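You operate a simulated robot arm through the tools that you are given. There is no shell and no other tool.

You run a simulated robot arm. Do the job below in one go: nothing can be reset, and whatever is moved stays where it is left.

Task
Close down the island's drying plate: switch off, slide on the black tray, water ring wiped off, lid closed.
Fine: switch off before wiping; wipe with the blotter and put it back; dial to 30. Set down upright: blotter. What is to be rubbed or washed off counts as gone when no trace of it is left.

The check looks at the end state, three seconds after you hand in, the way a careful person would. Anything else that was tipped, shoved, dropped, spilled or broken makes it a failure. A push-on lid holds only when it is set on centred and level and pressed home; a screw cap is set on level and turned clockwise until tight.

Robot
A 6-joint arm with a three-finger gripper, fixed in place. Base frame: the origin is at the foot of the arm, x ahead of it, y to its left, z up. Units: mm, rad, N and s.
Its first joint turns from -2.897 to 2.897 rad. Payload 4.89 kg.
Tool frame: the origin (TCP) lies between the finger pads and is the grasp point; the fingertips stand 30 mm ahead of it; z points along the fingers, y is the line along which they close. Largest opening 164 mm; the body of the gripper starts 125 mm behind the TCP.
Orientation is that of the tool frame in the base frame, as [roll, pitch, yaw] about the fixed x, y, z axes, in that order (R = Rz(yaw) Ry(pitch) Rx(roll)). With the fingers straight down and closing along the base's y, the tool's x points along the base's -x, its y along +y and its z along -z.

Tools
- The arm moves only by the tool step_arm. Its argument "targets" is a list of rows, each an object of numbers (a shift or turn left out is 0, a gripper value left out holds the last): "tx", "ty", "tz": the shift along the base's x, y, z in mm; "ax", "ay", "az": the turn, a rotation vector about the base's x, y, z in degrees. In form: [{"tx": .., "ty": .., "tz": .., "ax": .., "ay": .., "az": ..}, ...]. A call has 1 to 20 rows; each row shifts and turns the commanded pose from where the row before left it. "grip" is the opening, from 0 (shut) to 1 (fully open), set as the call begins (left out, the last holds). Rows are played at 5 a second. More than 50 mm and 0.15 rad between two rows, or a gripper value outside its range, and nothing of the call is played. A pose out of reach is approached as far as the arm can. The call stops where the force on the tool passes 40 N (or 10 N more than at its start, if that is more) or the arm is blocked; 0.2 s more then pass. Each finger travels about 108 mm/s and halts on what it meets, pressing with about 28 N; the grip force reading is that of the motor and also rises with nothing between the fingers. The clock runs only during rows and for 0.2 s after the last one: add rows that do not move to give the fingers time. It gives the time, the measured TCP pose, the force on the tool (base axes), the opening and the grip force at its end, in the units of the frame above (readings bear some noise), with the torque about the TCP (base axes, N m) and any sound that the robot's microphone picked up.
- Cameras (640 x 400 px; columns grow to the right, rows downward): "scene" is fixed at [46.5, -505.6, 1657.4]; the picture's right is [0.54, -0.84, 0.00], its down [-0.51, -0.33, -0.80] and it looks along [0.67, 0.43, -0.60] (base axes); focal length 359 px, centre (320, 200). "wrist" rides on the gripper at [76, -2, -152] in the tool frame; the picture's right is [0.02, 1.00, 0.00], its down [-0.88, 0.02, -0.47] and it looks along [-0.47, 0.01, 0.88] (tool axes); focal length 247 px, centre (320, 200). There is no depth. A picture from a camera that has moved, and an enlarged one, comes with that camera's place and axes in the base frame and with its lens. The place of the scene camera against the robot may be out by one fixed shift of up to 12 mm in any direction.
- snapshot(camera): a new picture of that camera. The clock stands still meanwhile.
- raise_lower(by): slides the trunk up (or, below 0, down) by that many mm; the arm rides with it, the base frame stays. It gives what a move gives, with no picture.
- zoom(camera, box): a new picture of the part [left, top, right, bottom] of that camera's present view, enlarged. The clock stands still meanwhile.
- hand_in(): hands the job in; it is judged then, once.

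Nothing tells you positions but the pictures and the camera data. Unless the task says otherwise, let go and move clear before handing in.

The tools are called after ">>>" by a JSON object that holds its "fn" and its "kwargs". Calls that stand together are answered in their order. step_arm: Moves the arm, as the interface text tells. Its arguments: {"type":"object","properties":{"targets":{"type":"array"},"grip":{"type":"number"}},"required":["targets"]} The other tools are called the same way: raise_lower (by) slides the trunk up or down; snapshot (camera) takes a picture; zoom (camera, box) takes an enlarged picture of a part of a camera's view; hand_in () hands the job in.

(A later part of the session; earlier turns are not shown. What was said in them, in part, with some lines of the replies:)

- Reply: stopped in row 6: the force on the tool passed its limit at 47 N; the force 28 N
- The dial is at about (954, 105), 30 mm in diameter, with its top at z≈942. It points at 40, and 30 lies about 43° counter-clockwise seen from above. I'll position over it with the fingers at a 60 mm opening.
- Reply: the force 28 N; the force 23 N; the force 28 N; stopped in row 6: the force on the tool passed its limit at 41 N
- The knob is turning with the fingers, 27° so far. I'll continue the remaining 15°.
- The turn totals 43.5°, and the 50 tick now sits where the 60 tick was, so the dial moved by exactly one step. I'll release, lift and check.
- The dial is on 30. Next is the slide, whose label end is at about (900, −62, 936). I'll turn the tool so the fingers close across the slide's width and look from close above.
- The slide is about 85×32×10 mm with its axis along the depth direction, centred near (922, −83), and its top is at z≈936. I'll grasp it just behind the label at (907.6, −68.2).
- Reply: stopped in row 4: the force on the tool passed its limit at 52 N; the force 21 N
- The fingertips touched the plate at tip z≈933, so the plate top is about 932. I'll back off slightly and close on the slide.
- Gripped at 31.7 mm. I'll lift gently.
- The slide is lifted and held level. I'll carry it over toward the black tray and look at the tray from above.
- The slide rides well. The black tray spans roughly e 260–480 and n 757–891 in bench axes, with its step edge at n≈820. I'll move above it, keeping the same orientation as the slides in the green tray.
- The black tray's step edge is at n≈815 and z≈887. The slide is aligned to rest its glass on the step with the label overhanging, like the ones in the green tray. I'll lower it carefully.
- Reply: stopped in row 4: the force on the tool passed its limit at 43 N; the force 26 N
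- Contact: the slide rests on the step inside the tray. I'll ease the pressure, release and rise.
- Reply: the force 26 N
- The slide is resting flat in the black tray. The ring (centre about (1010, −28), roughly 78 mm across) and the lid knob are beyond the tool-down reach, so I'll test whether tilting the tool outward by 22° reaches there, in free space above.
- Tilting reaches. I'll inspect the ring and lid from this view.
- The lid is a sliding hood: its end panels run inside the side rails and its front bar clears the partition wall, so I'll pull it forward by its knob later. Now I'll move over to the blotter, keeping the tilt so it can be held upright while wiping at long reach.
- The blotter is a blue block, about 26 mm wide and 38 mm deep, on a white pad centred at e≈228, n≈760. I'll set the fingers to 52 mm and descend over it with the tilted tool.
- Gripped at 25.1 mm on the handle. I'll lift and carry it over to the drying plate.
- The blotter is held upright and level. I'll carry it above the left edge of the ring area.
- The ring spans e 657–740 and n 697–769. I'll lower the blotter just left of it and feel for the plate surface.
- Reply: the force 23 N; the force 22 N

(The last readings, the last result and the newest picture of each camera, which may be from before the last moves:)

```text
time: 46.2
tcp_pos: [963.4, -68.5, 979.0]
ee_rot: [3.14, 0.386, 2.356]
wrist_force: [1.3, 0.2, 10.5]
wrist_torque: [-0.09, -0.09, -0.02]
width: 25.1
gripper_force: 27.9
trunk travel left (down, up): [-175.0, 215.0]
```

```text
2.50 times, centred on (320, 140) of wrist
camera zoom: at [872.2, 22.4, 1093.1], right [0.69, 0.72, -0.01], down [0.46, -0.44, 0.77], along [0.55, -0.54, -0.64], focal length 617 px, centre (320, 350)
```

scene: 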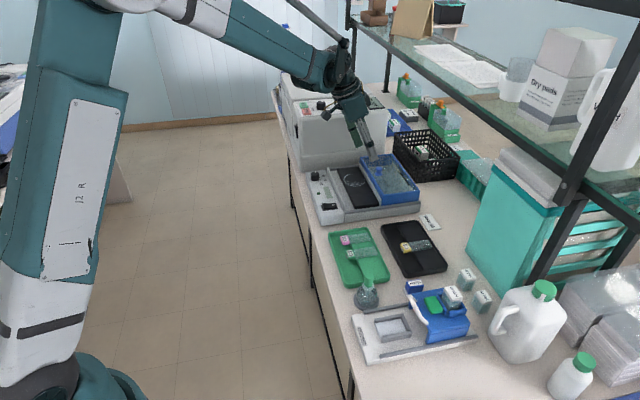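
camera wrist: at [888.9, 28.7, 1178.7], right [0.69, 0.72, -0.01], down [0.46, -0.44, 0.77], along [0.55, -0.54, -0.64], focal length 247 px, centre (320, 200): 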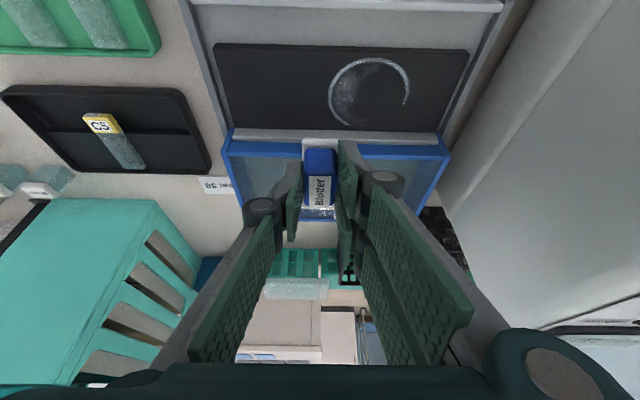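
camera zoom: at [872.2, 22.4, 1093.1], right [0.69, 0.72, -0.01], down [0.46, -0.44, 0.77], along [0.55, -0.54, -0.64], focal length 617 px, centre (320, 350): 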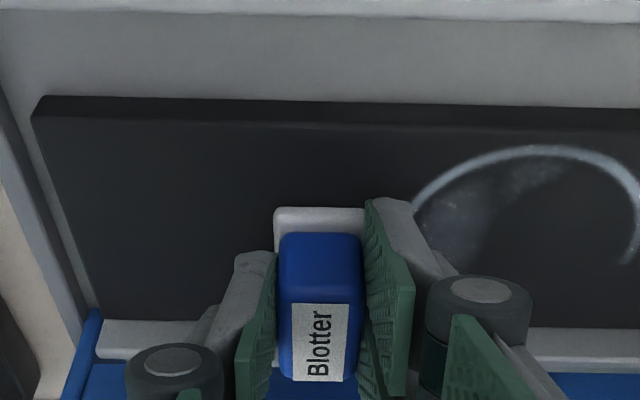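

The blotter is flat on the plate with about 10 N of contact. I'll make the first slow wiping stroke along the plate.

>>> {"fn": "step_arm", "kwargs": {"targets": [{"tx": 7, "ty": 7}, {"tx": 10, "ty": 10}, {"tx": 10, "ty": 10}, {"tx": 10, "ty": 10}, {"tx": 10, "ty": 10}, {"tx": 10, "ty": 10}, {"tx": 10, "ty": 10}, {"tx": 10, "ty": 10}]}}

>>> {"fn": "zoom", "kwargs": {"camera": "wrist", "box": [120, 30, 440, 220]}}

>>> {"fn": "zoom", "kwargs": {"camera": "scene", "box": [320, 130, 400, 215]}}

```text
time: 48.0
tcp_pos: [1041.6, 10.0, 981.7]
ee_rot: [3.139, 0.388, 2.356]
wrist_force: [-1.2, -0.2, -0.2]
wrist_torque: [0.05, -0.01, 0.03]
width: 25.2
gripper_force: 28.1
trunk travel left (down, up): [-175.0, 215.0]
```

```text
2.00 times, centred on (280, 125) of wrist
camera zoom: at [950.9, 99.8, 1093.7], right [0.69, 0.72, -0.01], down [0.46, -0.44, 0.77], along [0.55, -0.54, -0.64], focal length 494 px, centre (400, 350)
```

zoom: 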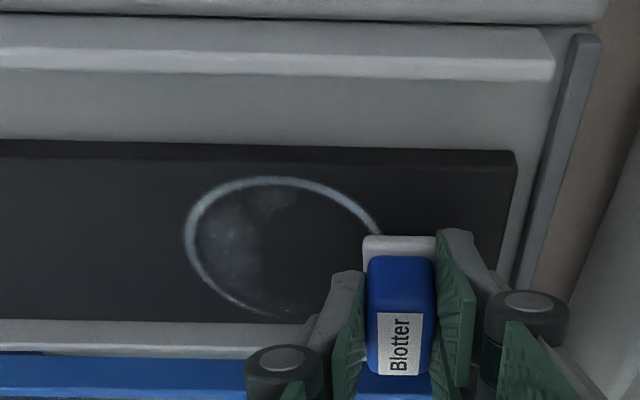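

```text
4.71 times, centred on (360, 172) of scene
camera zoom: at [46.5, -505.6, 1657.4], right [0.54, -0.84, 0.0], down [-0.51, -0.33, -0.8], along [0.67, 0.43, -0.6], focal length 1688 px, centre (132, 329)
```

zoom: 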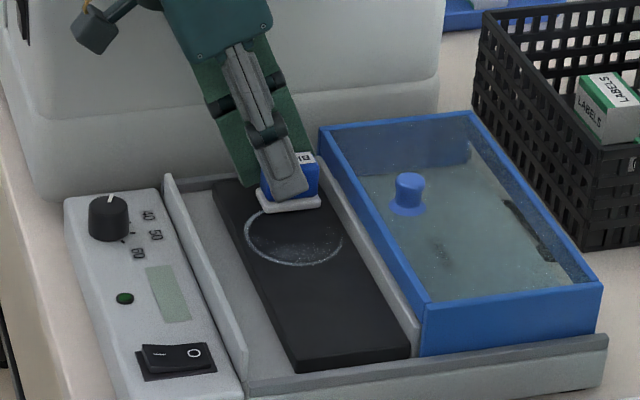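

Contact was lost toward the end of the stroke. I'll press down again here and wipe back in shorter segments while watching the force.

>>> {"fn": "step_arm", "kwargs": {"targets": [{"tz": -1.5}, {"tz": -1}, {}]}}

```text
time: 48.8
tcp_pos: [1041.1, 10.0, 979.2]
ee_rot: [3.139, 0.39, 2.355]
wrist_force: [7.4, 3.3, 22.2]
wrist_torque: [-0.08, -0.43, 0.1]
width: 25.6
gripper_force: 27.2
trunk travel left (down, up): [-175.0, 215.0]
```

>>> {"fn": "step_arm", "kwargs": {"targets": [{"tx": -6, "ty": -6}, {"tx": -7, "ty": -7}, {"tx": -7, "ty": -7}, {"tx": -7, "ty": -7}]}}

>>> {"fn": "zoom", "kwargs": {"camera": "wrist", "box": [160, 30, 480, 220]}}

```text
time: 49.8
tcp_pos: [1013.5, -16.4, 978.0]
ee_rot: [3.139, 0.387, 2.357]
wrist_force: [2.6, 3.3, 19.4]
wrist_torque: [-0.04, -0.2, 0.05]
width: 25.3
gripper_force: 28.0
trunk travel left (down, up): [-175.0, 215.0]
```

```text
2.00 times, centred on (320, 125) of wrist
camera zoom: at [922.3, 72.9, 1091.4], right [0.69, 0.72, -0.01], down [0.46, -0.44, 0.77], along [0.55, -0.54, -0.64], focal length 494 px, centre (320, 350)
```

zoom: 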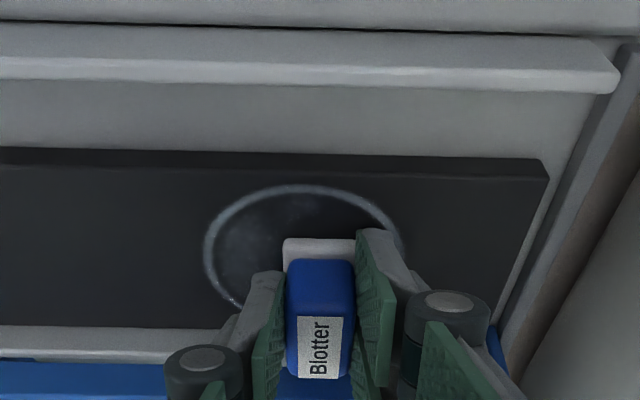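

The ring is fading under about 20 N. I'll continue the strokes back and forth.

>>> {"fn": "step_arm", "kwargs": {"targets": [{"tx": -7, "ty": -7}, {"tx": -7, "ty": -7}, {"tx": -7, "ty": -7}, {"tx": -7, "ty": -7}, {"tx": -7, "ty": -7}, {"tx": -7, "ty": -7}]}}

>>> {"fn": "zoom", "kwargs": {"camera": "wrist", "box": [240, 30, 500, 220]}}

```text
time: 51.2
tcp_pos: [970.8, -59.4, 978.1]
ee_rot: [3.139, 0.388, 2.357]
wrist_force: [0.4, 1.3, 14.0]
wrist_torque: [-0.07, -0.15, 0.03]
width: 25.2
gripper_force: 28.4
trunk travel left (down, up): [-175.0, 215.0]
```

```text
2.11 times, centred on (370, 125) of wrist
camera zoom: at [879.7, 29.4, 1091.0], right [0.69, 0.72, -0.01], down [0.46, -0.44, 0.77], along [0.55, -0.54, -0.64], focal length 520 px, centre (215, 358)
```

zoom: 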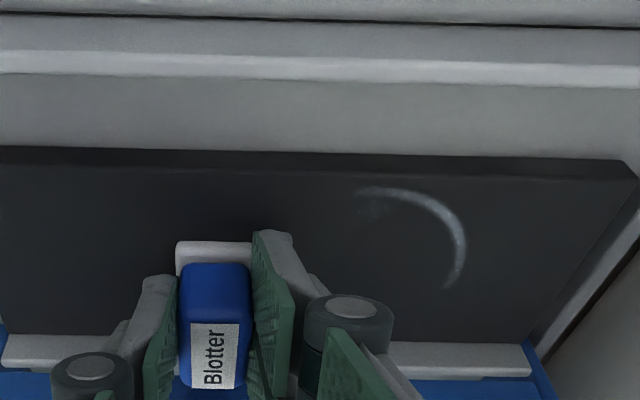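

The left half is gone and the right arc remains (e 690–740, n 700–745). I'll shift toward the front edge and stroke across it.

>>> {"fn": "step_arm", "kwargs": {"targets": [{"tx": -7, "ty": 7}, {"tx": -7, "ty": 7}, {"tx": 7, "ty": 7, "tz": -0.4}, {"tx": 7, "ty": 7}, {"tx": 7, "ty": 7}, {"tx": 7, "ty": 7}]}}

>>> {"fn": "step_arm", "kwargs": {"targets": [{"tx": 7, "ty": 7, "tz": -0.3}, {"tx": 7, "ty": 7}, {"tx": 7, "ty": 7}, {"tx": 7, "ty": 7}, {"tx": 7, "ty": 7}]}}

>>> {"fn": "zoom", "kwargs": {"camera": "wrist", "box": [120, 10, 440, 220]}}

```text
time: 52.6
tcp_pos: [984.6, -18.3, 976.8]
ee_rot: [3.14, 0.387, 2.356]
wrist_force: [-4.9, -4.4, 21.5]
wrist_torque: [-0.31, -0.02, -0.04]
width: 25.2
gripper_force: 28.2
trunk travel left (down, up): [-175.0, 215.0]
```

```text
time: 53.8
tcp_pos: [1020.6, 17.8, 976.6]
ee_rot: [3.139, 0.388, 2.357]
wrist_force: [-2.6, -2.9, 11.2]
wrist_torque: [-0.08, -0.04, -0.04]
width: 25.0
gripper_force: 27.9
trunk travel left (down, up): [-175.0, 215.0]
```

```text
1.90 times, centred on (280, 115) of wrist
camera zoom: at [928.7, 108.2, 1090.4], right [0.69, 0.72, -0.01], down [0.46, -0.44, 0.77], along [0.55, -0.54, -0.64], focal length 470 px, centre (396, 362)
```

zoom: 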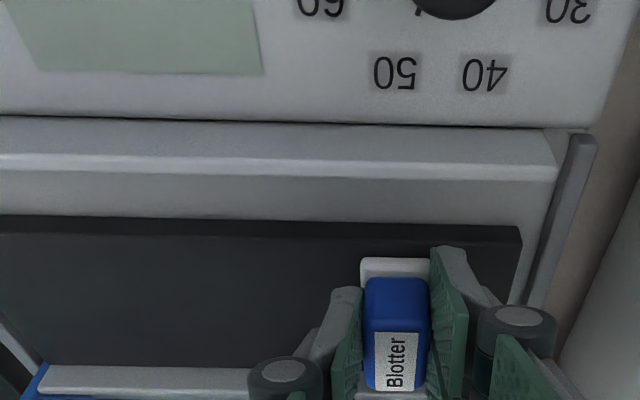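

The wiped area looks clean so far. I'll add a return stroke along the back of the plate, then lift and inspect.

>>> {"fn": "step_arm", "kwargs": {"targets": [{"tx": 7, "ty": 7}, {"tx": 7, "ty": -7}, {"tx": 7, "ty": -7}, {"tx": 6, "ty": -6}, {"tx": -8, "ty": -8, "tz": -0.4}, {"tx": -8, "ty": -8}, {"tx": -8, "ty": -8}]}}

>>> {"fn": "step_arm", "kwargs": {"targets": [{"tx": -8, "ty": -8, "tz": -0.3}, {"tx": -8, "ty": -8}, {"tx": -8, "ty": -8}, {"tx": -8, "ty": -8}, {"tx": -8, "ty": -8}]}}

>>> {"fn": "zoom", "kwargs": {"camera": "wrist", "box": [240, 30, 500, 220]}}

```text
time: 55.4
tcp_pos: [1023.5, -19.9, 976.5]
ee_rot: [3.142, 0.388, 2.356]
wrist_force: [2.5, 3.7, 22.9]
wrist_torque: [-0.05, -0.23, 0.04]
width: 25.4
gripper_force: 27.6
trunk travel left (down, up): [-175.0, 215.0]
```

```text
time: 56.6
tcp_pos: [983.4, -61.3, 976.3]
ee_rot: [3.141, 0.388, 2.356]
wrist_force: [-0.9, -0.4, 2.8]
wrist_torque: [-0.09, 0.05, -0.01]
width: 25.4
gripper_force: 28.0
trunk travel left (down, up): [-175.0, 215.0]
```

```text
2.11 times, centred on (370, 125) of wrist
camera zoom: at [892.4, 29.5, 1090.0], right [0.69, 0.72, -0.01], down [0.46, -0.44, 0.77], along [0.55, -0.54, -0.64], focal length 520 px, centre (215, 358)
```

zoom: 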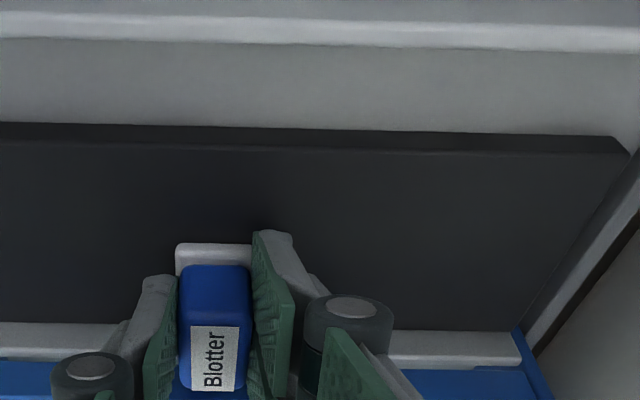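

>>> {"fn": "step_arm", "kwargs": {"targets": [{"tz": 10}, {"tz": 30}, {"tz": 40}, {}]}}

>>> {"fn": "zoom", "kwargs": {"camera": "wrist", "box": [180, 20, 500, 170]}}

>>> {"fn": "zoom", "kwargs": {"camera": "scene", "box": [325, 160, 385, 215]}}

>>> {"fn": "zoom", "kwargs": {"camera": "scene", "box": [340, 135, 420, 195]}}

```text
time: 57.6
tcp_pos: [983.7, -60.1, 1056.0]
ee_rot: [3.14, 0.388, 2.356]
wrist_force: [0.0, 0.3, 0.4]
wrist_torque: [0.01, -0.01, 0.05]
width: 25.2
gripper_force: 28.0
trunk travel left (down, up): [-175.0, 215.0]
```

```text
2.00 times, centred on (340, 95) of wrist
camera zoom: at [892.5, 30.5, 1169.0], right [0.69, 0.72, -0.01], down [0.46, -0.44, 0.77], along [0.55, -0.54, -0.64], focal length 494 px, centre (280, 410)
```

zoom: 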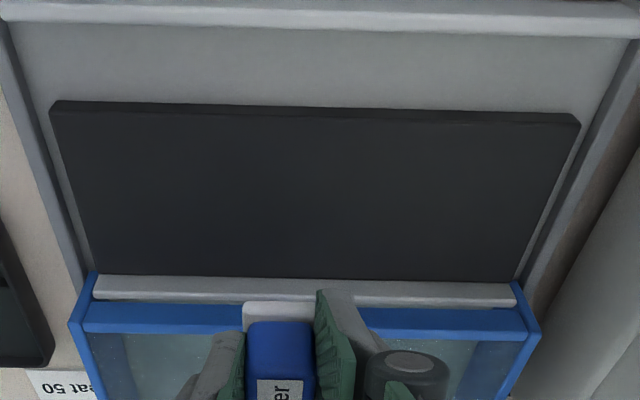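

```text
7.27 times, centred on (355, 188) of scene
camera zoom: at [46.5, -505.6, 1657.4], right [0.54, -0.84, 0.0], down [-0.51, -0.33, -0.8], along [0.67, 0.43, -0.6], focal length 2609 px, centre (66, 291)
```

zoom: 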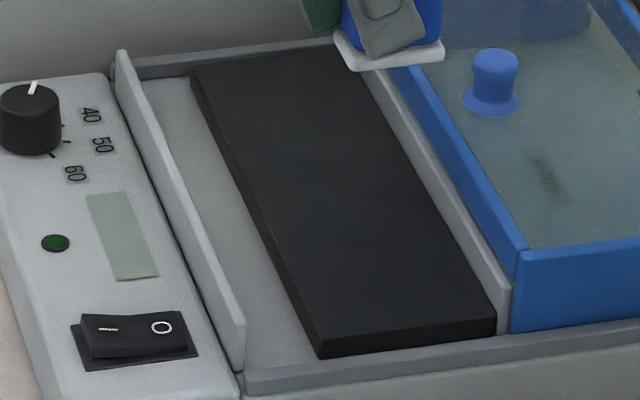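

```text
6.67 times, centred on (380, 165) of scene
camera zoom: at [46.5, -505.6, 1657.4], right [0.54, -0.84, 0.0], down [-0.51, -0.33, -0.8], along [0.67, 0.43, -0.6], focal length 2391 px, centre (-80, 433)
```

zoom: 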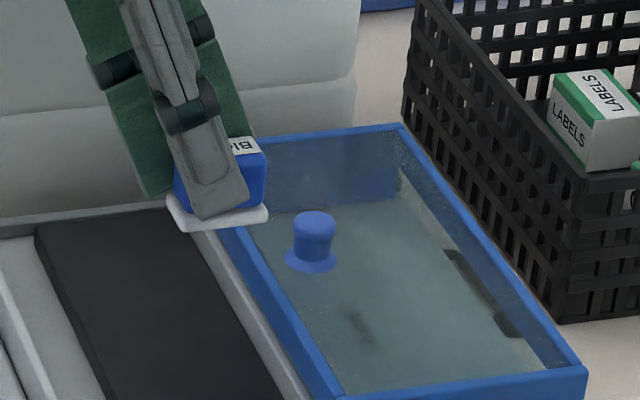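

>>> {"fn": "zoom", "kwargs": {"camera": "wrist", "box": [290, 70, 430, 160]}}

>>> {"fn": "zoom", "kwargs": {"camera": "scene", "box": [335, 162, 375, 195]}}

```text
4.44 times, centred on (360, 115) of wrist
camera zoom: at [892.5, 30.5, 1169.0], right [0.69, 0.72, -0.01], down [0.46, -0.44, 0.77], along [0.55, -0.54, -0.64], focal length 1098 px, centre (142, 578)
```

zoom: 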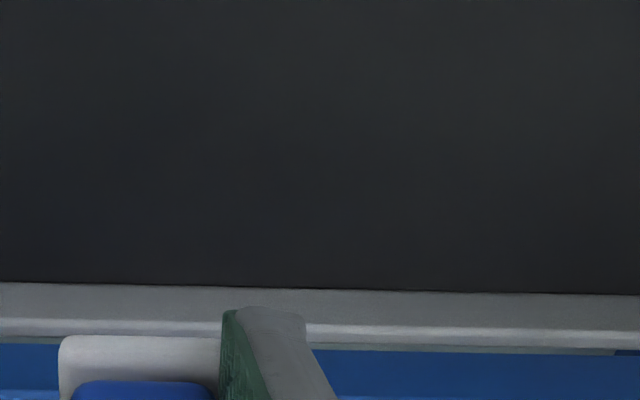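

```text
12.12 times, centred on (355, 178) of scene
camera zoom: at [46.5, -505.6, 1657.4], right [0.54, -0.84, 0.0], down [-0.51, -0.33, -0.8], along [0.67, 0.43, -0.6], focal length 4348 px, centre (-104, 461)
```

zoom: 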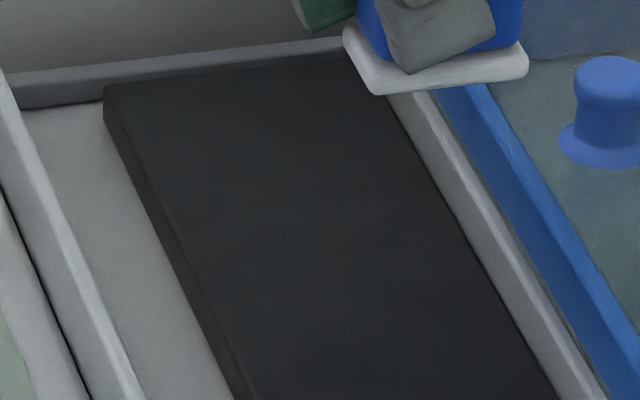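

The plate is completely clean. I'll carry the blotter back to its original spot.

>>> {"fn": "step_arm", "kwargs": {"targets": [{"tz": 12}, {"tx": -29.6, "ty": -30.7}, {"tx": -29.6, "ty": -30.7}, {"tx": -29.6, "ty": -30.7}, {"tx": -29.6, "ty": -30.7}, {"tx": -29.6, "ty": -30.7}, {"tx": -29.6, "ty": -30.7}, {"tx": -29.6, "ty": -30.7}, {"tx": -29.6, "ty": -30.7}, {"tx": -29.6, "ty": -30.7}, {"tx": -29.6, "ty": -30.7}, {}]}}

>>> {"fn": "snapshot", "kwargs": {"camera": "wrist"}}

>>> {"fn": "zoom", "kwargs": {"camera": "scene", "box": [360, 200, 460, 310]}}

```text
time: 60.2
tcp_pos: [689.9, -367.6, 1068.3]
ee_rot: [3.14, 0.388, 2.355]
wrist_force: [0.2, 0.7, -0.4]
wrist_torque: [-0.06, 0.01, -0.04]
width: 24.9
gripper_force: 28.7
trunk travel left (down, up): [-175.0, 215.0]
```

```text
taken
camera wrist: at [599.0, -277.5, 1181.5], right [0.69, 0.72, -0.01], down [0.46, -0.44, 0.77], along [0.55, -0.54, -0.64], focal length 247 px, centre (320, 200)
```

wrist: 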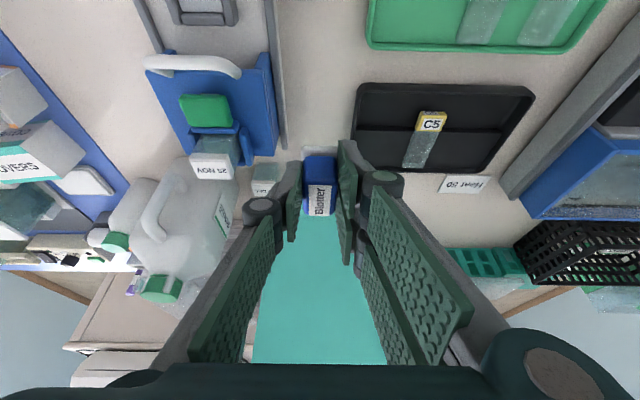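

```text
3.64 times, centred on (410, 255) of scene
camera zoom: at [46.5, -505.6, 1657.4], right [0.54, -0.84, 0.0], down [-0.51, -0.33, -0.8], along [0.67, 0.43, -0.6], focal length 1304 px, centre (-7, 0)
```

zoom: 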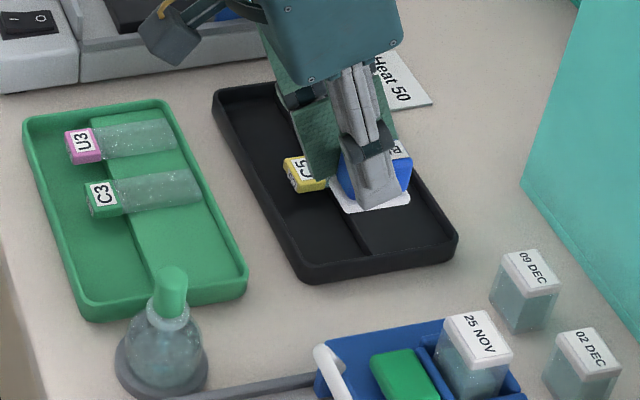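

>>> {"fn": "zoom", "kwargs": {"camera": "wrist", "box": [270, 120, 370, 220]}}

```text
4.00 times, centred on (320, 170) of wrist
camera zoom: at [599.0, -277.5, 1181.5], right [0.69, 0.72, -0.01], down [0.46, -0.44, 0.77], along [0.55, -0.54, -0.64], focal length 988 px, centre (320, 320)
```

zoom: 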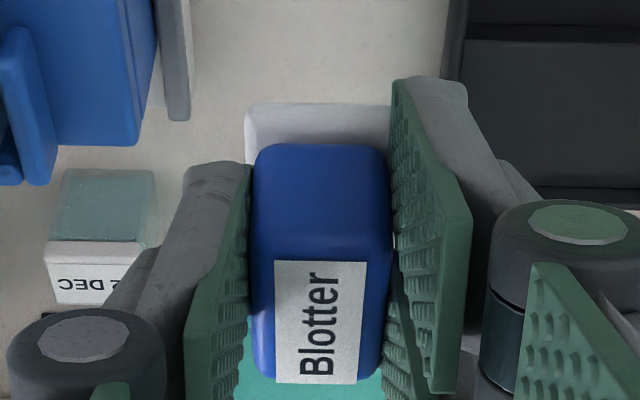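

>>> {"fn": "step_arm", "kwargs": {"targets": [{"tx": -3.3, "ty": 2.1, "tz": -40}, {"tz": -45}, {"tz": -30}, {"tz": -15}, {}]}}

>>> {"fn": "zoom", "kwargs": {"camera": "scene", "box": [385, 255, 445, 310]}}

>>> {"fn": "zoom", "kwargs": {"camera": "wrist", "box": [200, 50, 440, 230]}}

```text
time: 61.4
tcp_pos: [686.9, -363.8, 938.5]
ee_rot: [3.138, 0.389, 2.356]
wrist_force: [-0.1, 0.2, -0.5]
wrist_torque: [0.02, 0.0, -0.02]
width: 25.5
gripper_force: 28.6
trunk travel left (down, up): [-175.0, 215.0]
```

```text
7.27 times, centred on (415, 282) of scene
camera zoom: at [46.5, -505.6, 1657.4], right [0.54, -0.84, 0.0], down [-0.51, -0.33, -0.8], along [0.67, 0.43, -0.6], focal length 2609 px, centre (-371, -400)
```

zoom: 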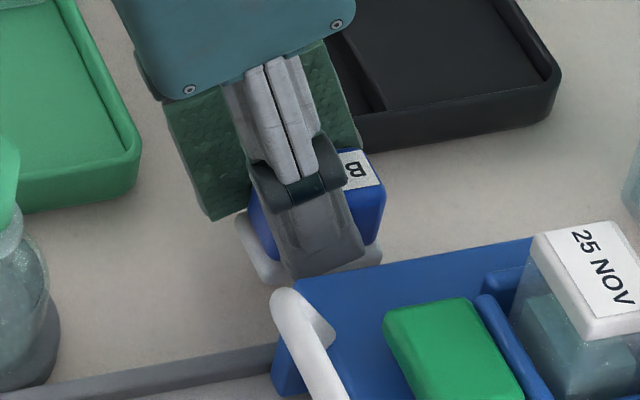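

```text
2.22 times, centred on (320, 140) of wrist
camera zoom: at [595.5, -274.5, 1051.7], right [0.69, 0.72, -0.01], down [0.46, -0.44, 0.77], along [0.55, -0.54, -0.64], focal length 549 px, centre (320, 333)
```

zoom: 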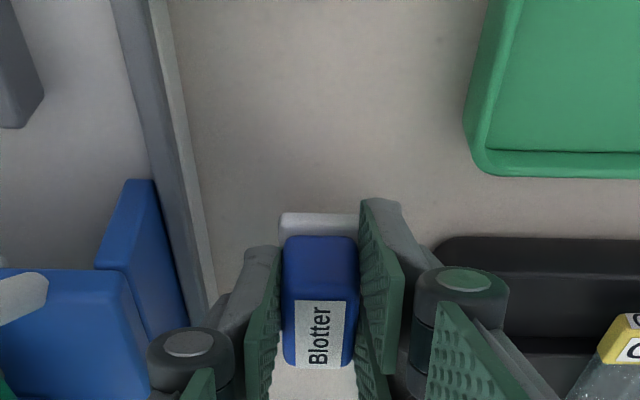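

Almost down. I'll lower in small steps until the pad touches the bench.

>>> {"fn": "step_arm", "kwargs": {"targets": [{"tz": -5}, {"tz": -4}, {"tz": -2}, {}]}}

>>> {"fn": "step_arm", "kwargs": {"targets": [{"tz": -1.5}, {}]}}

```text
time: 62.4
tcp_pos: [684.4, -364.4, 926.4]
ee_rot: [3.14, 0.387, 2.357]
wrist_force: [0.6, -0.4, -0.3]
wrist_torque: [-0.01, 0.01, -0.02]
width: 25.3
gripper_force: 28.2
trunk travel left (down, up): [-175.0, 215.0]
```

```text
time: 63.0
tcp_pos: [684.4, -364.0, 925.6]
ee_rot: [3.14, 0.388, 2.356]
wrist_force: [0.4, -1.5, 0.1]
wrist_torque: [0.01, -0.02, 0.01]
width: 25.3
gripper_force: 27.9
trunk travel left (down, up): [-175.0, 215.0]
```

>>> {"fn": "step_arm", "kwargs": {"targets": [{"tz": -1.2}, {}]}}

>>> {"fn": "step_arm", "kwargs": {"targets": [{"tz": -1}, {}]}}

>>> {"fn": "zoom", "kwargs": {"camera": "scene", "box": [395, 265, 435, 300]}}

```text
time: 63.6
tcp_pos: [685.3, -365.5, 924.8]
ee_rot: [3.139, 0.388, 2.356]
wrist_force: [0.2, 0.2, -0.6]
wrist_torque: [0.02, -0.01, 0.04]
width: 25.0
gripper_force: 27.8
trunk travel left (down, up): [-175.0, 215.0]
```

```text
time: 64.2
tcp_pos: [685.8, -364.0, 922.8]
ee_rot: [3.139, 0.387, 2.356]
wrist_force: [-0.2, 0.2, -0.8]
wrist_torque: [-0.01, -0.03, 0.02]
width: 25.1
gripper_force: 27.8
trunk travel left (down, up): [-175.0, 215.0]
```

```text
11.43 times, centred on (415, 282) of scene
camera zoom: at [46.5, -505.6, 1657.4], right [0.54, -0.84, 0.0], down [-0.51, -0.33, -0.8], along [0.67, 0.43, -0.6], focal length 4099 px, centre (-766, -743)
```

zoom: 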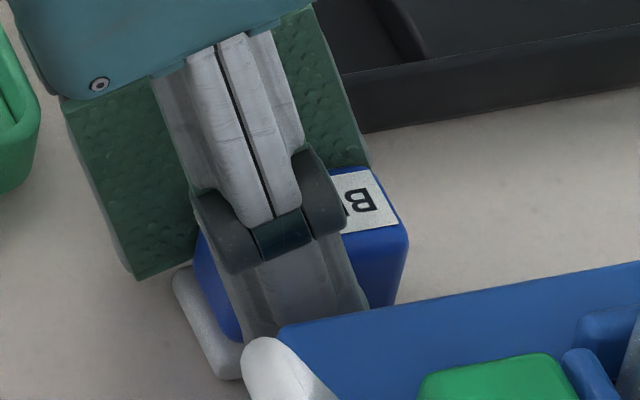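

>>> {"fn": "step_arm", "kwargs": {"targets": [{"tz": -1}, {}]}}

>>> {"fn": "step_arm", "kwargs": {"targets": [{"tz": -1}, {}]}}

```text
time: 64.8
tcp_pos: [685.2, -364.0, 922.8]
ee_rot: [3.14, 0.388, 2.355]
wrist_force: [1.3, -0.7, 12.2]
wrist_torque: [-0.19, -0.17, 0.04]
width: 25.3
gripper_force: 28.4
trunk travel left (down, up): [-175.0, 215.0]
```

```text
time: 65.4
tcp_pos: [685.0, -364.3, 922.3]
ee_rot: [3.14, 0.387, 2.356]
wrist_force: [6.4, -3.8, 22.2]
wrist_torque: [-0.28, -0.45, 0.04]
width: 25.3
gripper_force: 28.0
trunk travel left (down, up): [-175.0, 215.0]
```

The pad is on the bench. I'll ease off and release the blotter.

>>> {"fn": "step_arm", "kwargs": {"targets": [{"tz": 1}, {}]}}

>>> {"fn": "step_arm", "kwargs": {"targets": [{}, {}, {}], "grip": 0.3}}

>>> {"fn": "step_arm", "kwargs": {"targets": [{"tz": 10}, {"tz": 25}, {"tz": 40}, {"tz": 45}, {}]}}

>>> {"fn": "zoom", "kwargs": {"camera": "scene", "box": [360, 230, 460, 330]}}

>>> {"fn": "zoom", "kwargs": {"camera": "wrist", "box": [250, 50, 390, 150]}}

```text
time: 66.0
tcp_pos: [684.5, -362.5, 922.6]
ee_rot: [3.139, 0.387, 2.355]
wrist_force: [3.8, -0.2, 13.7]
wrist_torque: [-0.15, -0.27, 0.05]
width: 25.0
gripper_force: 27.8
trunk travel left (down, up): [-175.0, 215.0]
```

```text
time: 66.8
tcp_pos: [685.4, -364.1, 923.6]
ee_rot: [3.141, 0.388, 2.356]
wrist_force: [0.1, 0.4, 0.8]
wrist_torque: [-0.01, -0.02, 0.01]
width: 49.1
gripper_force: 0.0
trunk travel left (down, up): [-175.0, 215.0]
```

```text
time: 68.0
tcp_pos: [686.9, -362.5, 1043.4]
ee_rot: [3.139, 0.388, 2.357]
wrist_force: [-0.3, 0.0, 0.3]
wrist_torque: [-0.02, -0.04, 0.01]
width: 49.4
gripper_force: 0.1
trunk travel left (down, up): [-175.0, 215.0]
```

```text
4.00 times, centred on (410, 280) of scene
camera zoom: at [46.5, -505.6, 1657.4], right [0.54, -0.84, 0.0], down [-0.51, -0.33, -0.8], along [0.67, 0.43, -0.6], focal length 1435 px, centre (-40, -120)
```

zoom: 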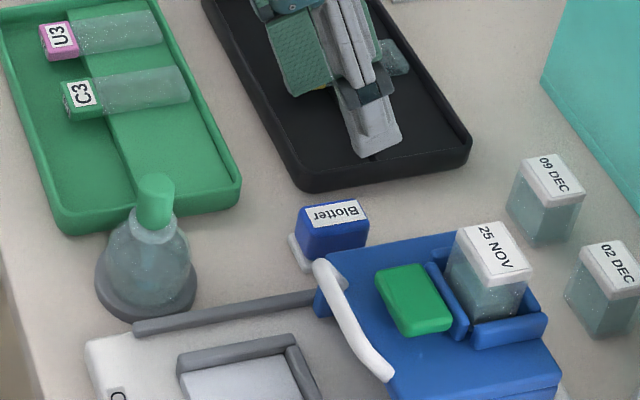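

```text
4.00 times, centred on (320, 100) of wrist
camera zoom: at [595.3, -273.2, 1155.9], right [0.69, 0.72, -0.01], down [0.46, -0.44, 0.77], along [0.55, -0.54, -0.64], focal length 988 px, centre (320, 600)
```

zoom: 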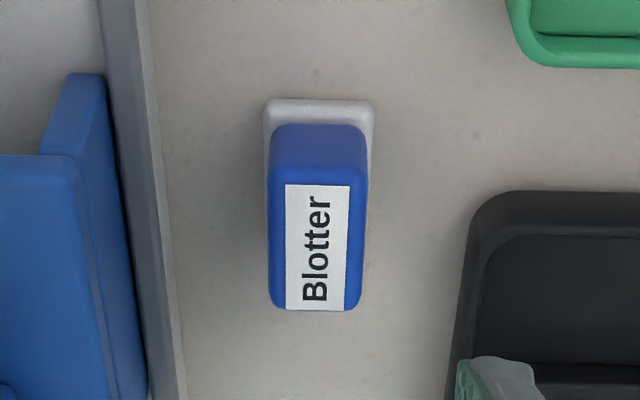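

The blotter is back in place, upright. Next is the sliding lid: I'll move above its knob at about (1044, −99), top z≈988.

>>> {"fn": "step_arm", "kwargs": {"targets": [{"tz": 40}, {"tx": 35, "ty": 27.1}, {"tx": 35, "ty": 27.1}, {"tx": 35, "ty": 27.1}, {"tx": 35, "ty": 27.1}, {"tx": 35, "ty": 27.1}, {"tx": 35, "ty": 27.1}, {"tx": 35, "ty": 27.1}, {"tx": 35, "ty": 27.1}, {"tx": 35, "ty": 27.1}, {"tx": 34.7, "ty": 27.4}, {}]}}

>>> {"fn": "snapshot", "kwargs": {"camera": "wrist"}}

>>> {"fn": "zoom", "kwargs": {"camera": "scene", "box": [340, 120, 440, 220]}}

```text
time: 70.6
tcp_pos: [1036.4, -92.3, 1082.2]
ee_rot: [-3.14, 0.389, 2.358]
wrist_force: [0.5, 0.6, -0.2]
wrist_torque: [-0.04, 0.09, -0.06]
width: 49.5
gripper_force: 0.1
trunk travel left (down, up): [-175.0, 215.0]
```

```text
taken
camera wrist: at [944.7, -3.2, 1194.8], right [0.69, 0.72, -0.01], down [0.46, -0.44, 0.77], along [0.55, -0.54, -0.64], focal length 247 px, centre (320, 200)
```

wrist: 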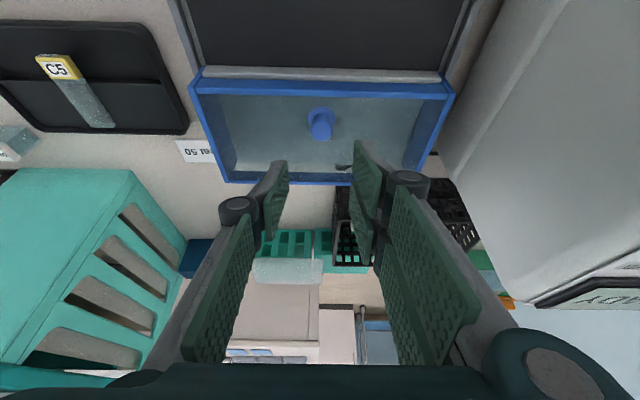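

```text
4.00 times, centred on (390, 170) of scene
camera zoom: at [46.5, -505.6, 1657.4], right [0.54, -0.84, 0.0], down [-0.51, -0.33, -0.8], along [0.67, 0.43, -0.6], focal length 1435 px, centre (40, 320)
```

zoom: 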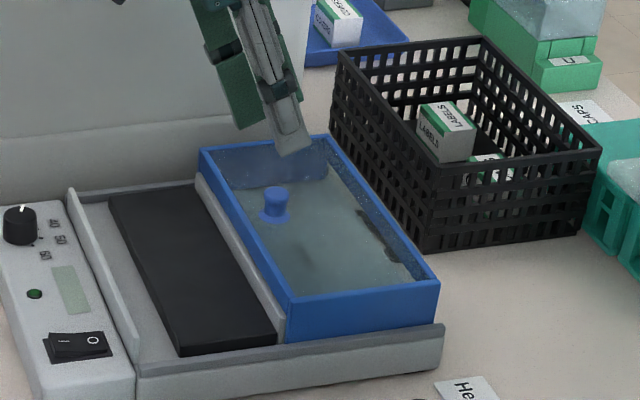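

>>> {"fn": "zoom", "kwargs": {"camera": "wrist", "box": [260, 80, 380, 190]}}

>>> {"fn": "zoom", "kwargs": {"camera": "wrist", "box": [170, 40, 470, 200]}}

```text
3.64 times, centred on (320, 135) of wrist
camera zoom: at [944.7, -3.2, 1194.8], right [0.69, 0.72, -0.01], down [0.46, -0.44, 0.77], along [0.55, -0.54, -0.64], focal length 898 px, centre (320, 436)
```

zoom: 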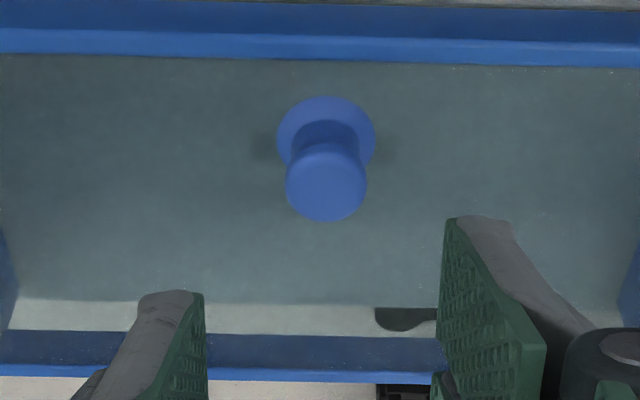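

```text
2.13 times, centred on (320, 120) of wrist
camera zoom: at [944.7, -3.2, 1194.8], right [0.69, 0.72, -0.01], down [0.46, -0.44, 0.77], along [0.55, -0.54, -0.64], focal length 527 px, centre (320, 371)
```

zoom: 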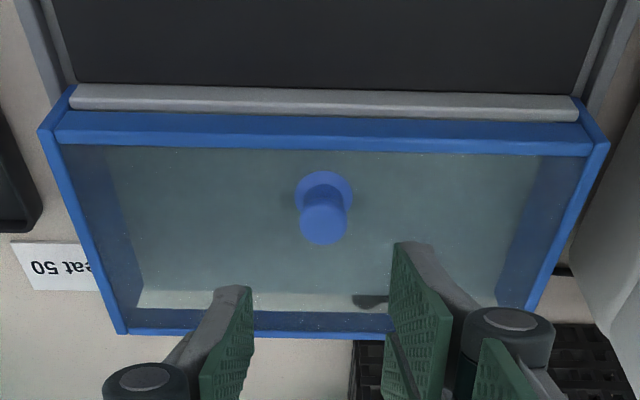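

>>> {"fn": "step_arm", "kwargs": {"targets": [{"tx": 2.2, "ty": -1.1, "tz": -38}, {"tz": -25}, {"tz": -8}, {"tz": -4}, {}]}}

>>> {"fn": "zoom", "kwargs": {"camera": "wrist", "box": [240, 80, 400, 220]}}

>>> {"fn": "zoom", "kwargs": {"camera": "scene", "box": [370, 140, 420, 190]}}

```text
time: 71.8
tcp_pos: [1036.5, -93.9, 1008.5]
ee_rot: [3.141, 0.39, 2.357]
wrist_force: [3.0, 2.1, 23.9]
wrist_torque: [0.82, -0.31, 0.07]
width: 50.7
gripper_force: 2.1
trunk travel left (down, up): [-175.0, 215.0]
```

```text
2.86 times, centred on (320, 150) of wrist
camera zoom: at [945.4, -3.3, 1121.4], right [0.69, 0.72, -0.01], down [0.46, -0.44, 0.77], along [0.55, -0.54, -0.64], focal length 706 px, centre (320, 343)
```

zoom: 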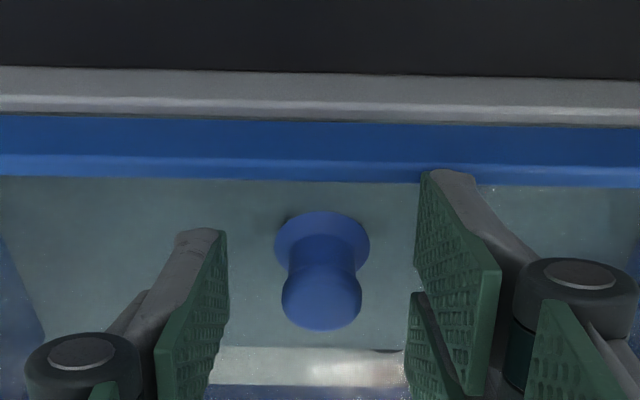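

```text
8.00 times, centred on (395, 165) of scene
camera zoom: at [46.5, -505.6, 1657.4], right [0.54, -0.84, 0.0], down [-0.51, -0.33, -0.8], along [0.67, 0.43, -0.6], focal length 2870 px, centre (-280, 480)
```

zoom: 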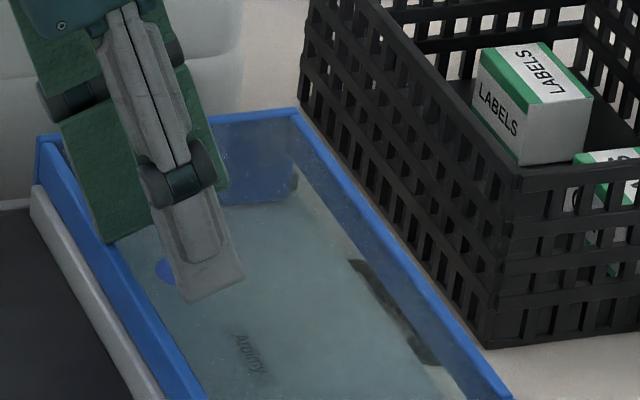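

A fingertip touches the glass. I'll raise 3 mm and close on the knob.

>>> {"fn": "step_arm", "kwargs": {"targets": [{"tz": 3}, {}]}}

>>> {"fn": "step_arm", "kwargs": {"targets": [{}, {}, {}], "grip": 0.06}}

>>> {"fn": "zoom", "kwargs": {"camera": "wrist", "box": [240, 80, 400, 220]}}

>>> {"fn": "zoom", "kwargs": {"camera": "scene", "box": [370, 140, 420, 190]}}

```text
time: 72.4
tcp_pos: [1037.3, -94.2, 1009.5]
ee_rot: [3.139, 0.386, 2.358]
wrist_force: [-0.1, -0.1, -0.5]
wrist_torque: [0.01, -0.02, -0.01]
width: 49.0
gripper_force: 0.1
trunk travel left (down, up): [-175.0, 215.0]
```

```text
time: 73.2
tcp_pos: [1037.6, -93.2, 1009.9]
ee_rot: [3.138, 0.388, 2.354]
wrist_force: [4.1, 5.8, -0.9]
wrist_torque: [-0.02, 0.04, 0.04]
width: 20.0
gripper_force: 45.0
trunk travel left (down, up): [-175.0, 215.0]
```

```text
2.86 times, centred on (320, 150) of wrist
camera zoom: at [946.3, -3.3, 1122.8], right [0.69, 0.72, -0.01], down [0.46, -0.44, 0.77], along [0.55, -0.54, -0.64], focal length 706 px, centre (320, 343)
```

zoom: 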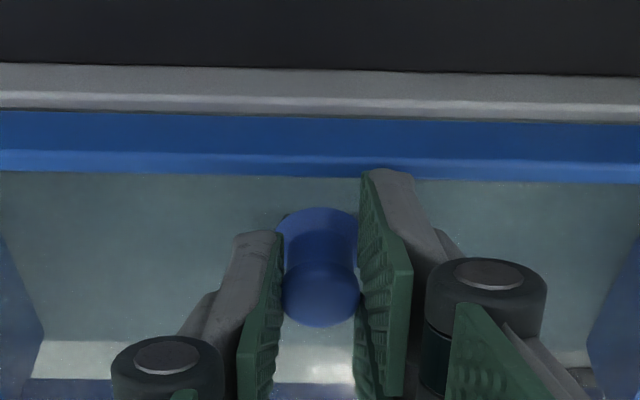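

```text
8.00 times, centred on (395, 165) of scene
camera zoom: at [46.5, -505.6, 1657.4], right [0.54, -0.84, 0.0], down [-0.51, -0.33, -0.8], along [0.67, 0.43, -0.6], focal length 2870 px, centre (-280, 480)
```

zoom: 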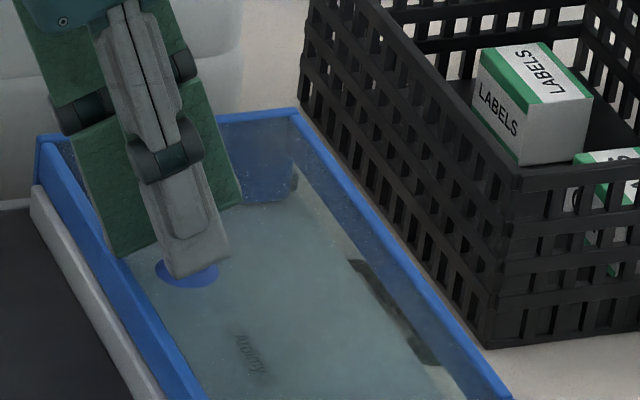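

The knob is gripped. I'll pull the lid forward along its rails gently and watch the force.

>>> {"fn": "step_arm", "kwargs": {"targets": [{"tx": -4, "ty": 4}, {"tx": -5, "ty": 5}, {"tx": -5, "ty": 5}]}}

>>> {"fn": "zoom", "kwargs": {"camera": "scene", "box": [340, 130, 430, 215]}}

```text
time: 74.0
tcp_pos: [1024.0, -78.7, 1008.6]
ee_rot: [3.14, 0.387, 2.356]
wrist_force: [11.9, 10.4, -4.0]
wrist_torque: [0.13, -0.09, 0.06]
width: 19.9
gripper_force: 44.7
trunk travel left (down, up): [-175.0, 215.0]
```

```text
4.71 times, centred on (385, 172) of scene
camera zoom: at [46.5, -505.6, 1657.4], right [0.54, -0.84, 0.0], down [-0.51, -0.33, -0.8], along [0.67, 0.43, -0.6], focal length 1688 px, centre (14, 329)
```

zoom: 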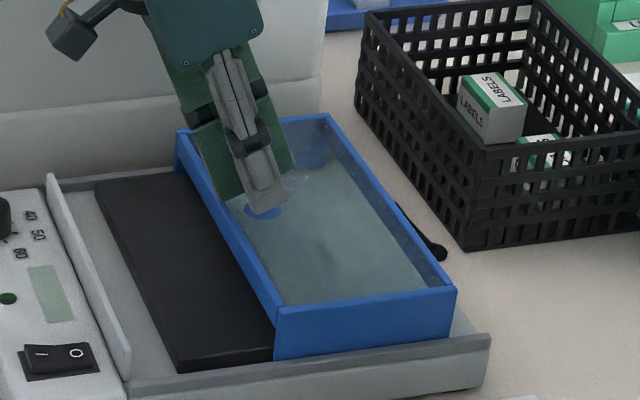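

The lid slides smoothly. I'll continue with a small sideways correction.

>>> {"fn": "step_arm", "kwargs": {"targets": [{"tx": -6.4, "ty": 7.6}, {"tx": -7, "ty": 7}, {"tx": -7, "ty": 7}, {"tx": -7, "ty": 7}]}}

>>> {"fn": "step_arm", "kwargs": {"targets": [{"tx": -7, "ty": 7}, {"tx": -7, "ty": 7}, {"tx": -7, "ty": 7}]}}

>>> {"fn": "zoom", "kwargs": {"camera": "scene", "box": [320, 130, 430, 220]}}

```text
time: 75.0
tcp_pos: [996.1, -51.0, 1009.2]
ee_rot: [3.141, 0.387, 2.358]
wrist_force: [10.0, 9.7, -7.2]
wrist_torque: [-0.35, -0.47, 0.07]
width: 19.9
gripper_force: 45.5
trunk travel left (down, up): [-175.0, 215.0]
```

```text
time: 75.8
tcp_pos: [976.6, -30.6, 1009.3]
ee_rot: [3.14, 0.388, 2.355]
wrist_force: [4.7, 4.1, -6.3]
wrist_torque: [0.53, 0.47, -0.01]
width: 20.0
gripper_force: 44.9
trunk travel left (down, up): [-175.0, 215.0]
```

```text
4.44 times, centred on (375, 175) of scene
camera zoom: at [46.5, -505.6, 1657.4], right [0.54, -0.84, 0.0], down [-0.51, -0.33, -0.8], along [0.67, 0.43, -0.6], focal length 1594 px, centre (76, 311)
```

zoom: 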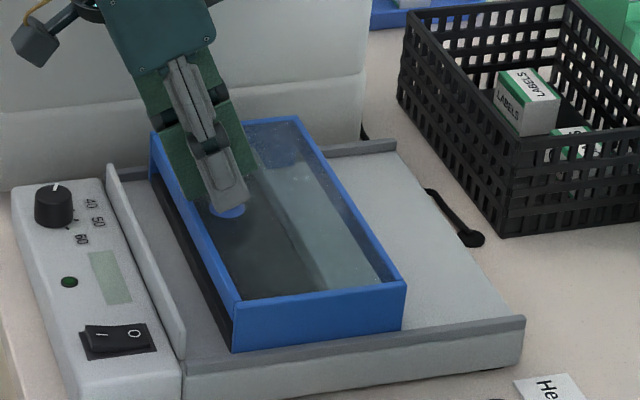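

The lid has moved about 87 mm and is still free. I'll continue until it stops.

>>> {"fn": "step_arm", "kwargs": {"targets": [{"tx": -5, "ty": 5}, {"tx": -5, "ty": 5}, {"tx": -4, "ty": 4}]}}

>>> {"fn": "step_arm", "kwargs": {"targets": [{"tx": -4, "ty": 4}, {"tx": -3, "ty": 3}, {"tx": -3, "ty": 3}]}}

>>> {"fn": "zoom", "kwargs": {"camera": "scene", "box": [320, 130, 430, 220]}}

```text
time: 76.6
tcp_pos: [961.3, -17.2, 1008.9]
ee_rot: [3.141, 0.387, 2.357]
wrist_force: [0.9, 1.2, -16.5]
wrist_torque: [-0.28, -0.1, -0.03]
width: 19.9
gripper_force: 44.8
trunk travel left (down, up): [-175.0, 215.0]
```

```text
time: 77.4
tcp_pos: [950.4, -5.7, 1010.6]
ee_rot: [3.139, 0.387, 2.357]
wrist_force: [2.8, 3.3, -9.6]
wrist_torque: [0.35, 0.43, -0.02]
width: 20.0
gripper_force: 45.0
trunk travel left (down, up): [-175.0, 215.0]
```

```text
4.44 times, centred on (375, 175) of scene
camera zoom: at [46.5, -505.6, 1657.4], right [0.54, -0.84, 0.0], down [-0.51, -0.33, -0.8], along [0.67, 0.43, -0.6], focal length 1594 px, centre (76, 311)
```

zoom: 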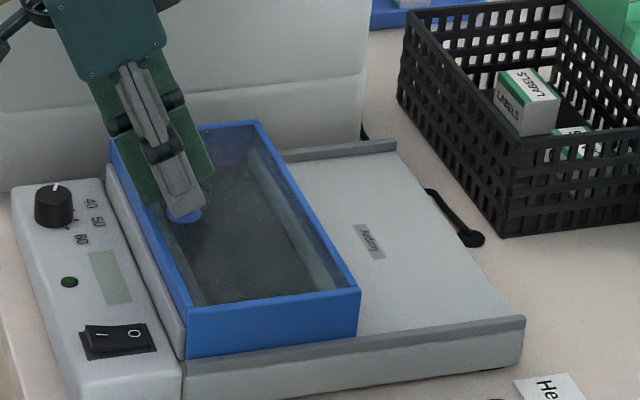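

>>> {"fn": "step_arm", "kwargs": {"targets": [{"tx": -2, "ty": 2}, {"tx": -2, "ty": 2}, {"tx": -2, "ty": 2}, {}]}}

>>> {"fn": "zoom", "kwargs": {"camera": "scene", "box": [320, 140, 400, 220]}}

>>> {"fn": "snapshot", "kwargs": {"camera": "wrist"}}

```text
time: 78.6
tcp_pos: [947.6, -2.7, 1009.3]
ee_rot: [3.14, 0.389, 2.354]
wrist_force: [14.1, -5.3, -11.0]
wrist_torque: [-0.12, -0.18, -0.12]
width: 19.9
gripper_force: 44.9
trunk travel left (down, up): [-175.0, 215.0]
stopped in row 4: the force on the tool passed its limit at 42 N (the readings are from after the stop); the commanded pose is now the measured one
```

```text
5.00 times, centred on (360, 180) of scene
camera zoom: at [46.5, -505.6, 1657.4], right [0.54, -0.84, 0.0], down [-0.51, -0.33, -0.8], along [0.67, 0.43, -0.6], focal length 1794 px, centre (120, 300)
```

zoom: 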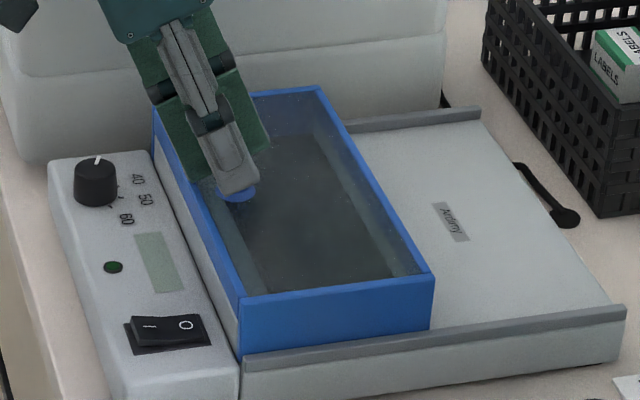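

```text
taken
camera wrist: at [856.0, 87.0, 1122.4], right [0.69, 0.72, -0.01], down [0.46, -0.44, 0.77], along [0.55, -0.54, -0.63], focal length 247 px, centre (320, 200)
```

wrist: 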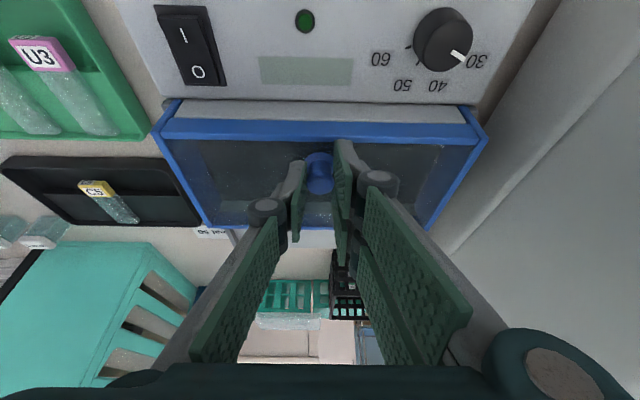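

The lid is up against its front stop and covers the plate. I'll release the knob and move clear.

>>> {"fn": "step_arm", "kwargs": {"targets": [{}, {}, {}], "grip": 0.3}}

>>> {"fn": "step_arm", "kwargs": {"targets": [{"tz": 15}, {"tz": 35}, {"tz": 45}, {"tz": 45}, {"tz": 40}, {}]}}

>>> {"fn": "snapshot", "kwargs": {"camera": "wrist"}}

>>> {"fn": "snapshot", "kwargs": {"camera": "scene"}}

>>> {"fn": "zoom", "kwargs": {"camera": "scene", "box": [310, 140, 400, 220]}}

```text
time: 79.4
tcp_pos: [946.5, -1.7, 1011.1]
ee_rot: [3.139, 0.389, 2.357]
wrist_force: [0.3, 0.0, 0.4]
wrist_torque: [0.0, 0.04, 0.01]
width: 49.5
gripper_force: 0.2
trunk travel left (down, up): [-175.0, 215.0]
```

```text
time: 80.8
tcp_pos: [946.6, -2.7, 1192.5]
ee_rot: [3.141, 0.391, 2.355]
wrist_force: [0.6, -0.6, -0.5]
wrist_torque: [-0.02, -0.09, 0.0]
width: 49.3
gripper_force: 0.1
trunk travel left (down, up): [-175.0, 215.0]
```

```text
taken
camera wrist: at [854.9, 87.4, 1305.5], right [0.69, 0.72, -0.01], down [0.46, -0.44, 0.77], along [0.55, -0.54, -0.63], focal length 247 px, centre (320, 200)
```

wrist: 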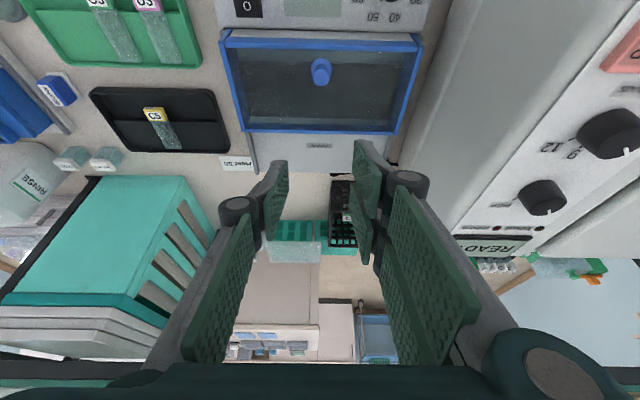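

```text
taken
```

scene: 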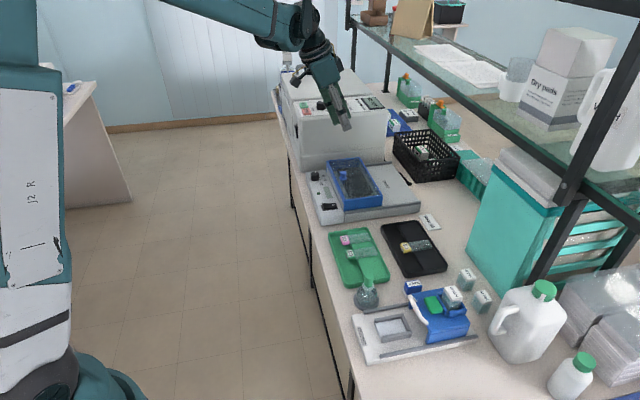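

```text
5.00 times, centred on (355, 180) of scene
camera zoom: at [46.5, -505.6, 1657.4], right [0.54, -0.84, 0.0], down [-0.51, -0.33, -0.8], along [0.67, 0.43, -0.6], focal length 1794 px, centre (145, 300)
```

zoom: 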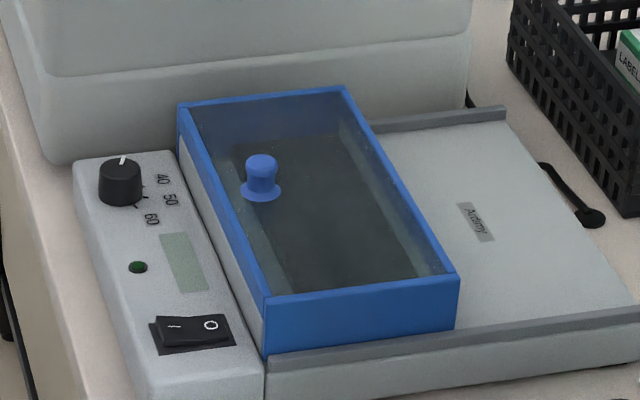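

The lid is closed, the switch is off, the slide is in the black tray and the blotter is in place. I'll straighten the tool and do a last check of the dial and surroundings.

>>> {"fn": "step_arm", "kwargs": {"targets": [{"ax": 5.23, "ay": 5.23}, {"ax": 5.23, "ay": 5.23}, {"ax": 5.23, "ay": 5.23}, {}]}}

>>> {"fn": "snapshot", "kwargs": {"camera": "wrist"}}

>>> {"fn": "zoom", "kwargs": {"camera": "wrist", "box": [335, 40, 415, 110]}}

>>> {"fn": "zoom", "kwargs": {"camera": "scene", "box": [320, 210, 480, 330]}}

```text
time: 81.8
tcp_pos: [946.7, -3.0, 1190.9]
ee_rot: [3.14, 0.003, 2.355]
wrist_force: [0.3, -0.3, -1.0]
wrist_torque: [0.08, 0.07, -0.02]
width: 49.1
gripper_force: 0.1
trunk travel left (down, up): [-175.0, 215.0]
```

```text
taken
camera wrist: at [891.9, 50.4, 1344.4], right [0.69, 0.72, 0.0], down [0.63, -0.61, 0.47], along [0.34, -0.33, -0.88], focal length 247 px, centre (320, 200)
```

wrist: 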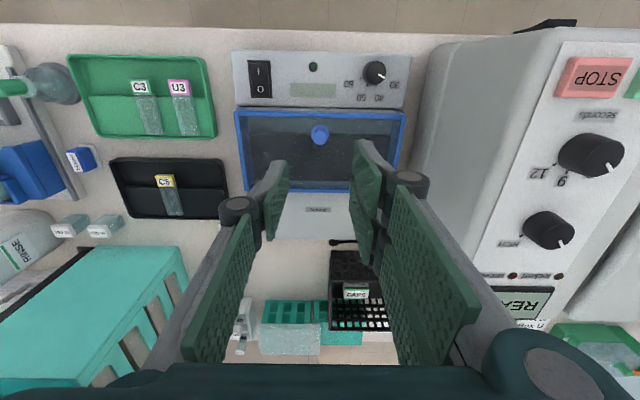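

```text
5.71 times, centred on (375, 75) of wrist
camera zoom: at [891.9, 50.4, 1344.4], right [0.69, 0.72, 0.0], down [0.63, -0.61, 0.47], along [0.34, -0.33, -0.88], focal length 1411 px, centre (6, 914)
```

zoom: 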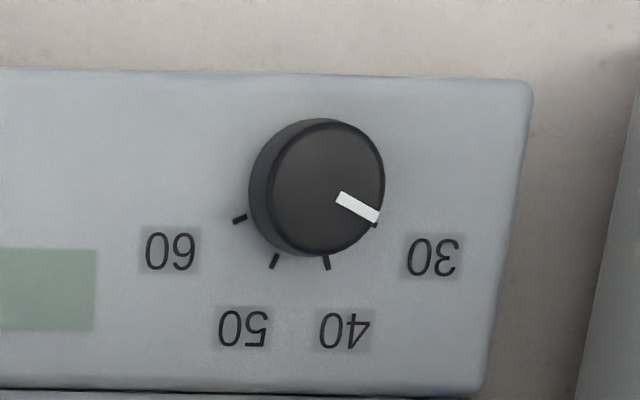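

```text
3.33 times, centred on (400, 270) of scene
camera zoom: at [46.5, -505.6, 1657.4], right [0.54, -0.84, 0.0], down [-0.51, -0.33, -0.8], along [0.67, 0.43, -0.6], focal length 1196 px, centre (53, -33)
```

zoom: 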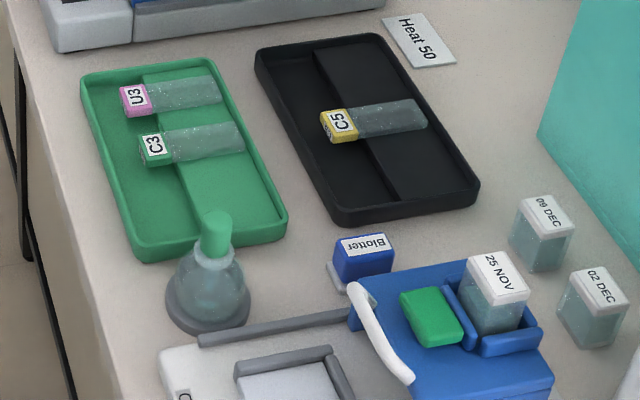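

The dial pointer lines up with the 30 tick, the lid is closed and the switch is off. The slide lies in the black tray, the plate is clean and the blotter stands where it was. The arm is clear, so I'm handing in.

>>> {"fn": "hand_in", "kwargs": {}}

```text
The job is handed in.
```

The drying plate is closed down and the job is handed in. These are the end states I saw in the last pictures:

- **Switch:** off, done before any wiping; the light is out and the READY display is blank.
- **Dial:** turned from 40 to 30; the pointer lines up with the 30 tick to within about 1°.
- **Slide C5:** lying flat in the black tray, glass on the step and label overhanging, like the slides in the green tray.
- **Water ring:** wiped off with the blotter; no trace of it showed in close-up views.
- **Blotter:** upright and released at its original spot, within about 3 mm.
- **Lid:** slid forward along its rails to the stop, covering the whole plate.

I saw nothing else tipped or moved, and the arm is clear above the bench.
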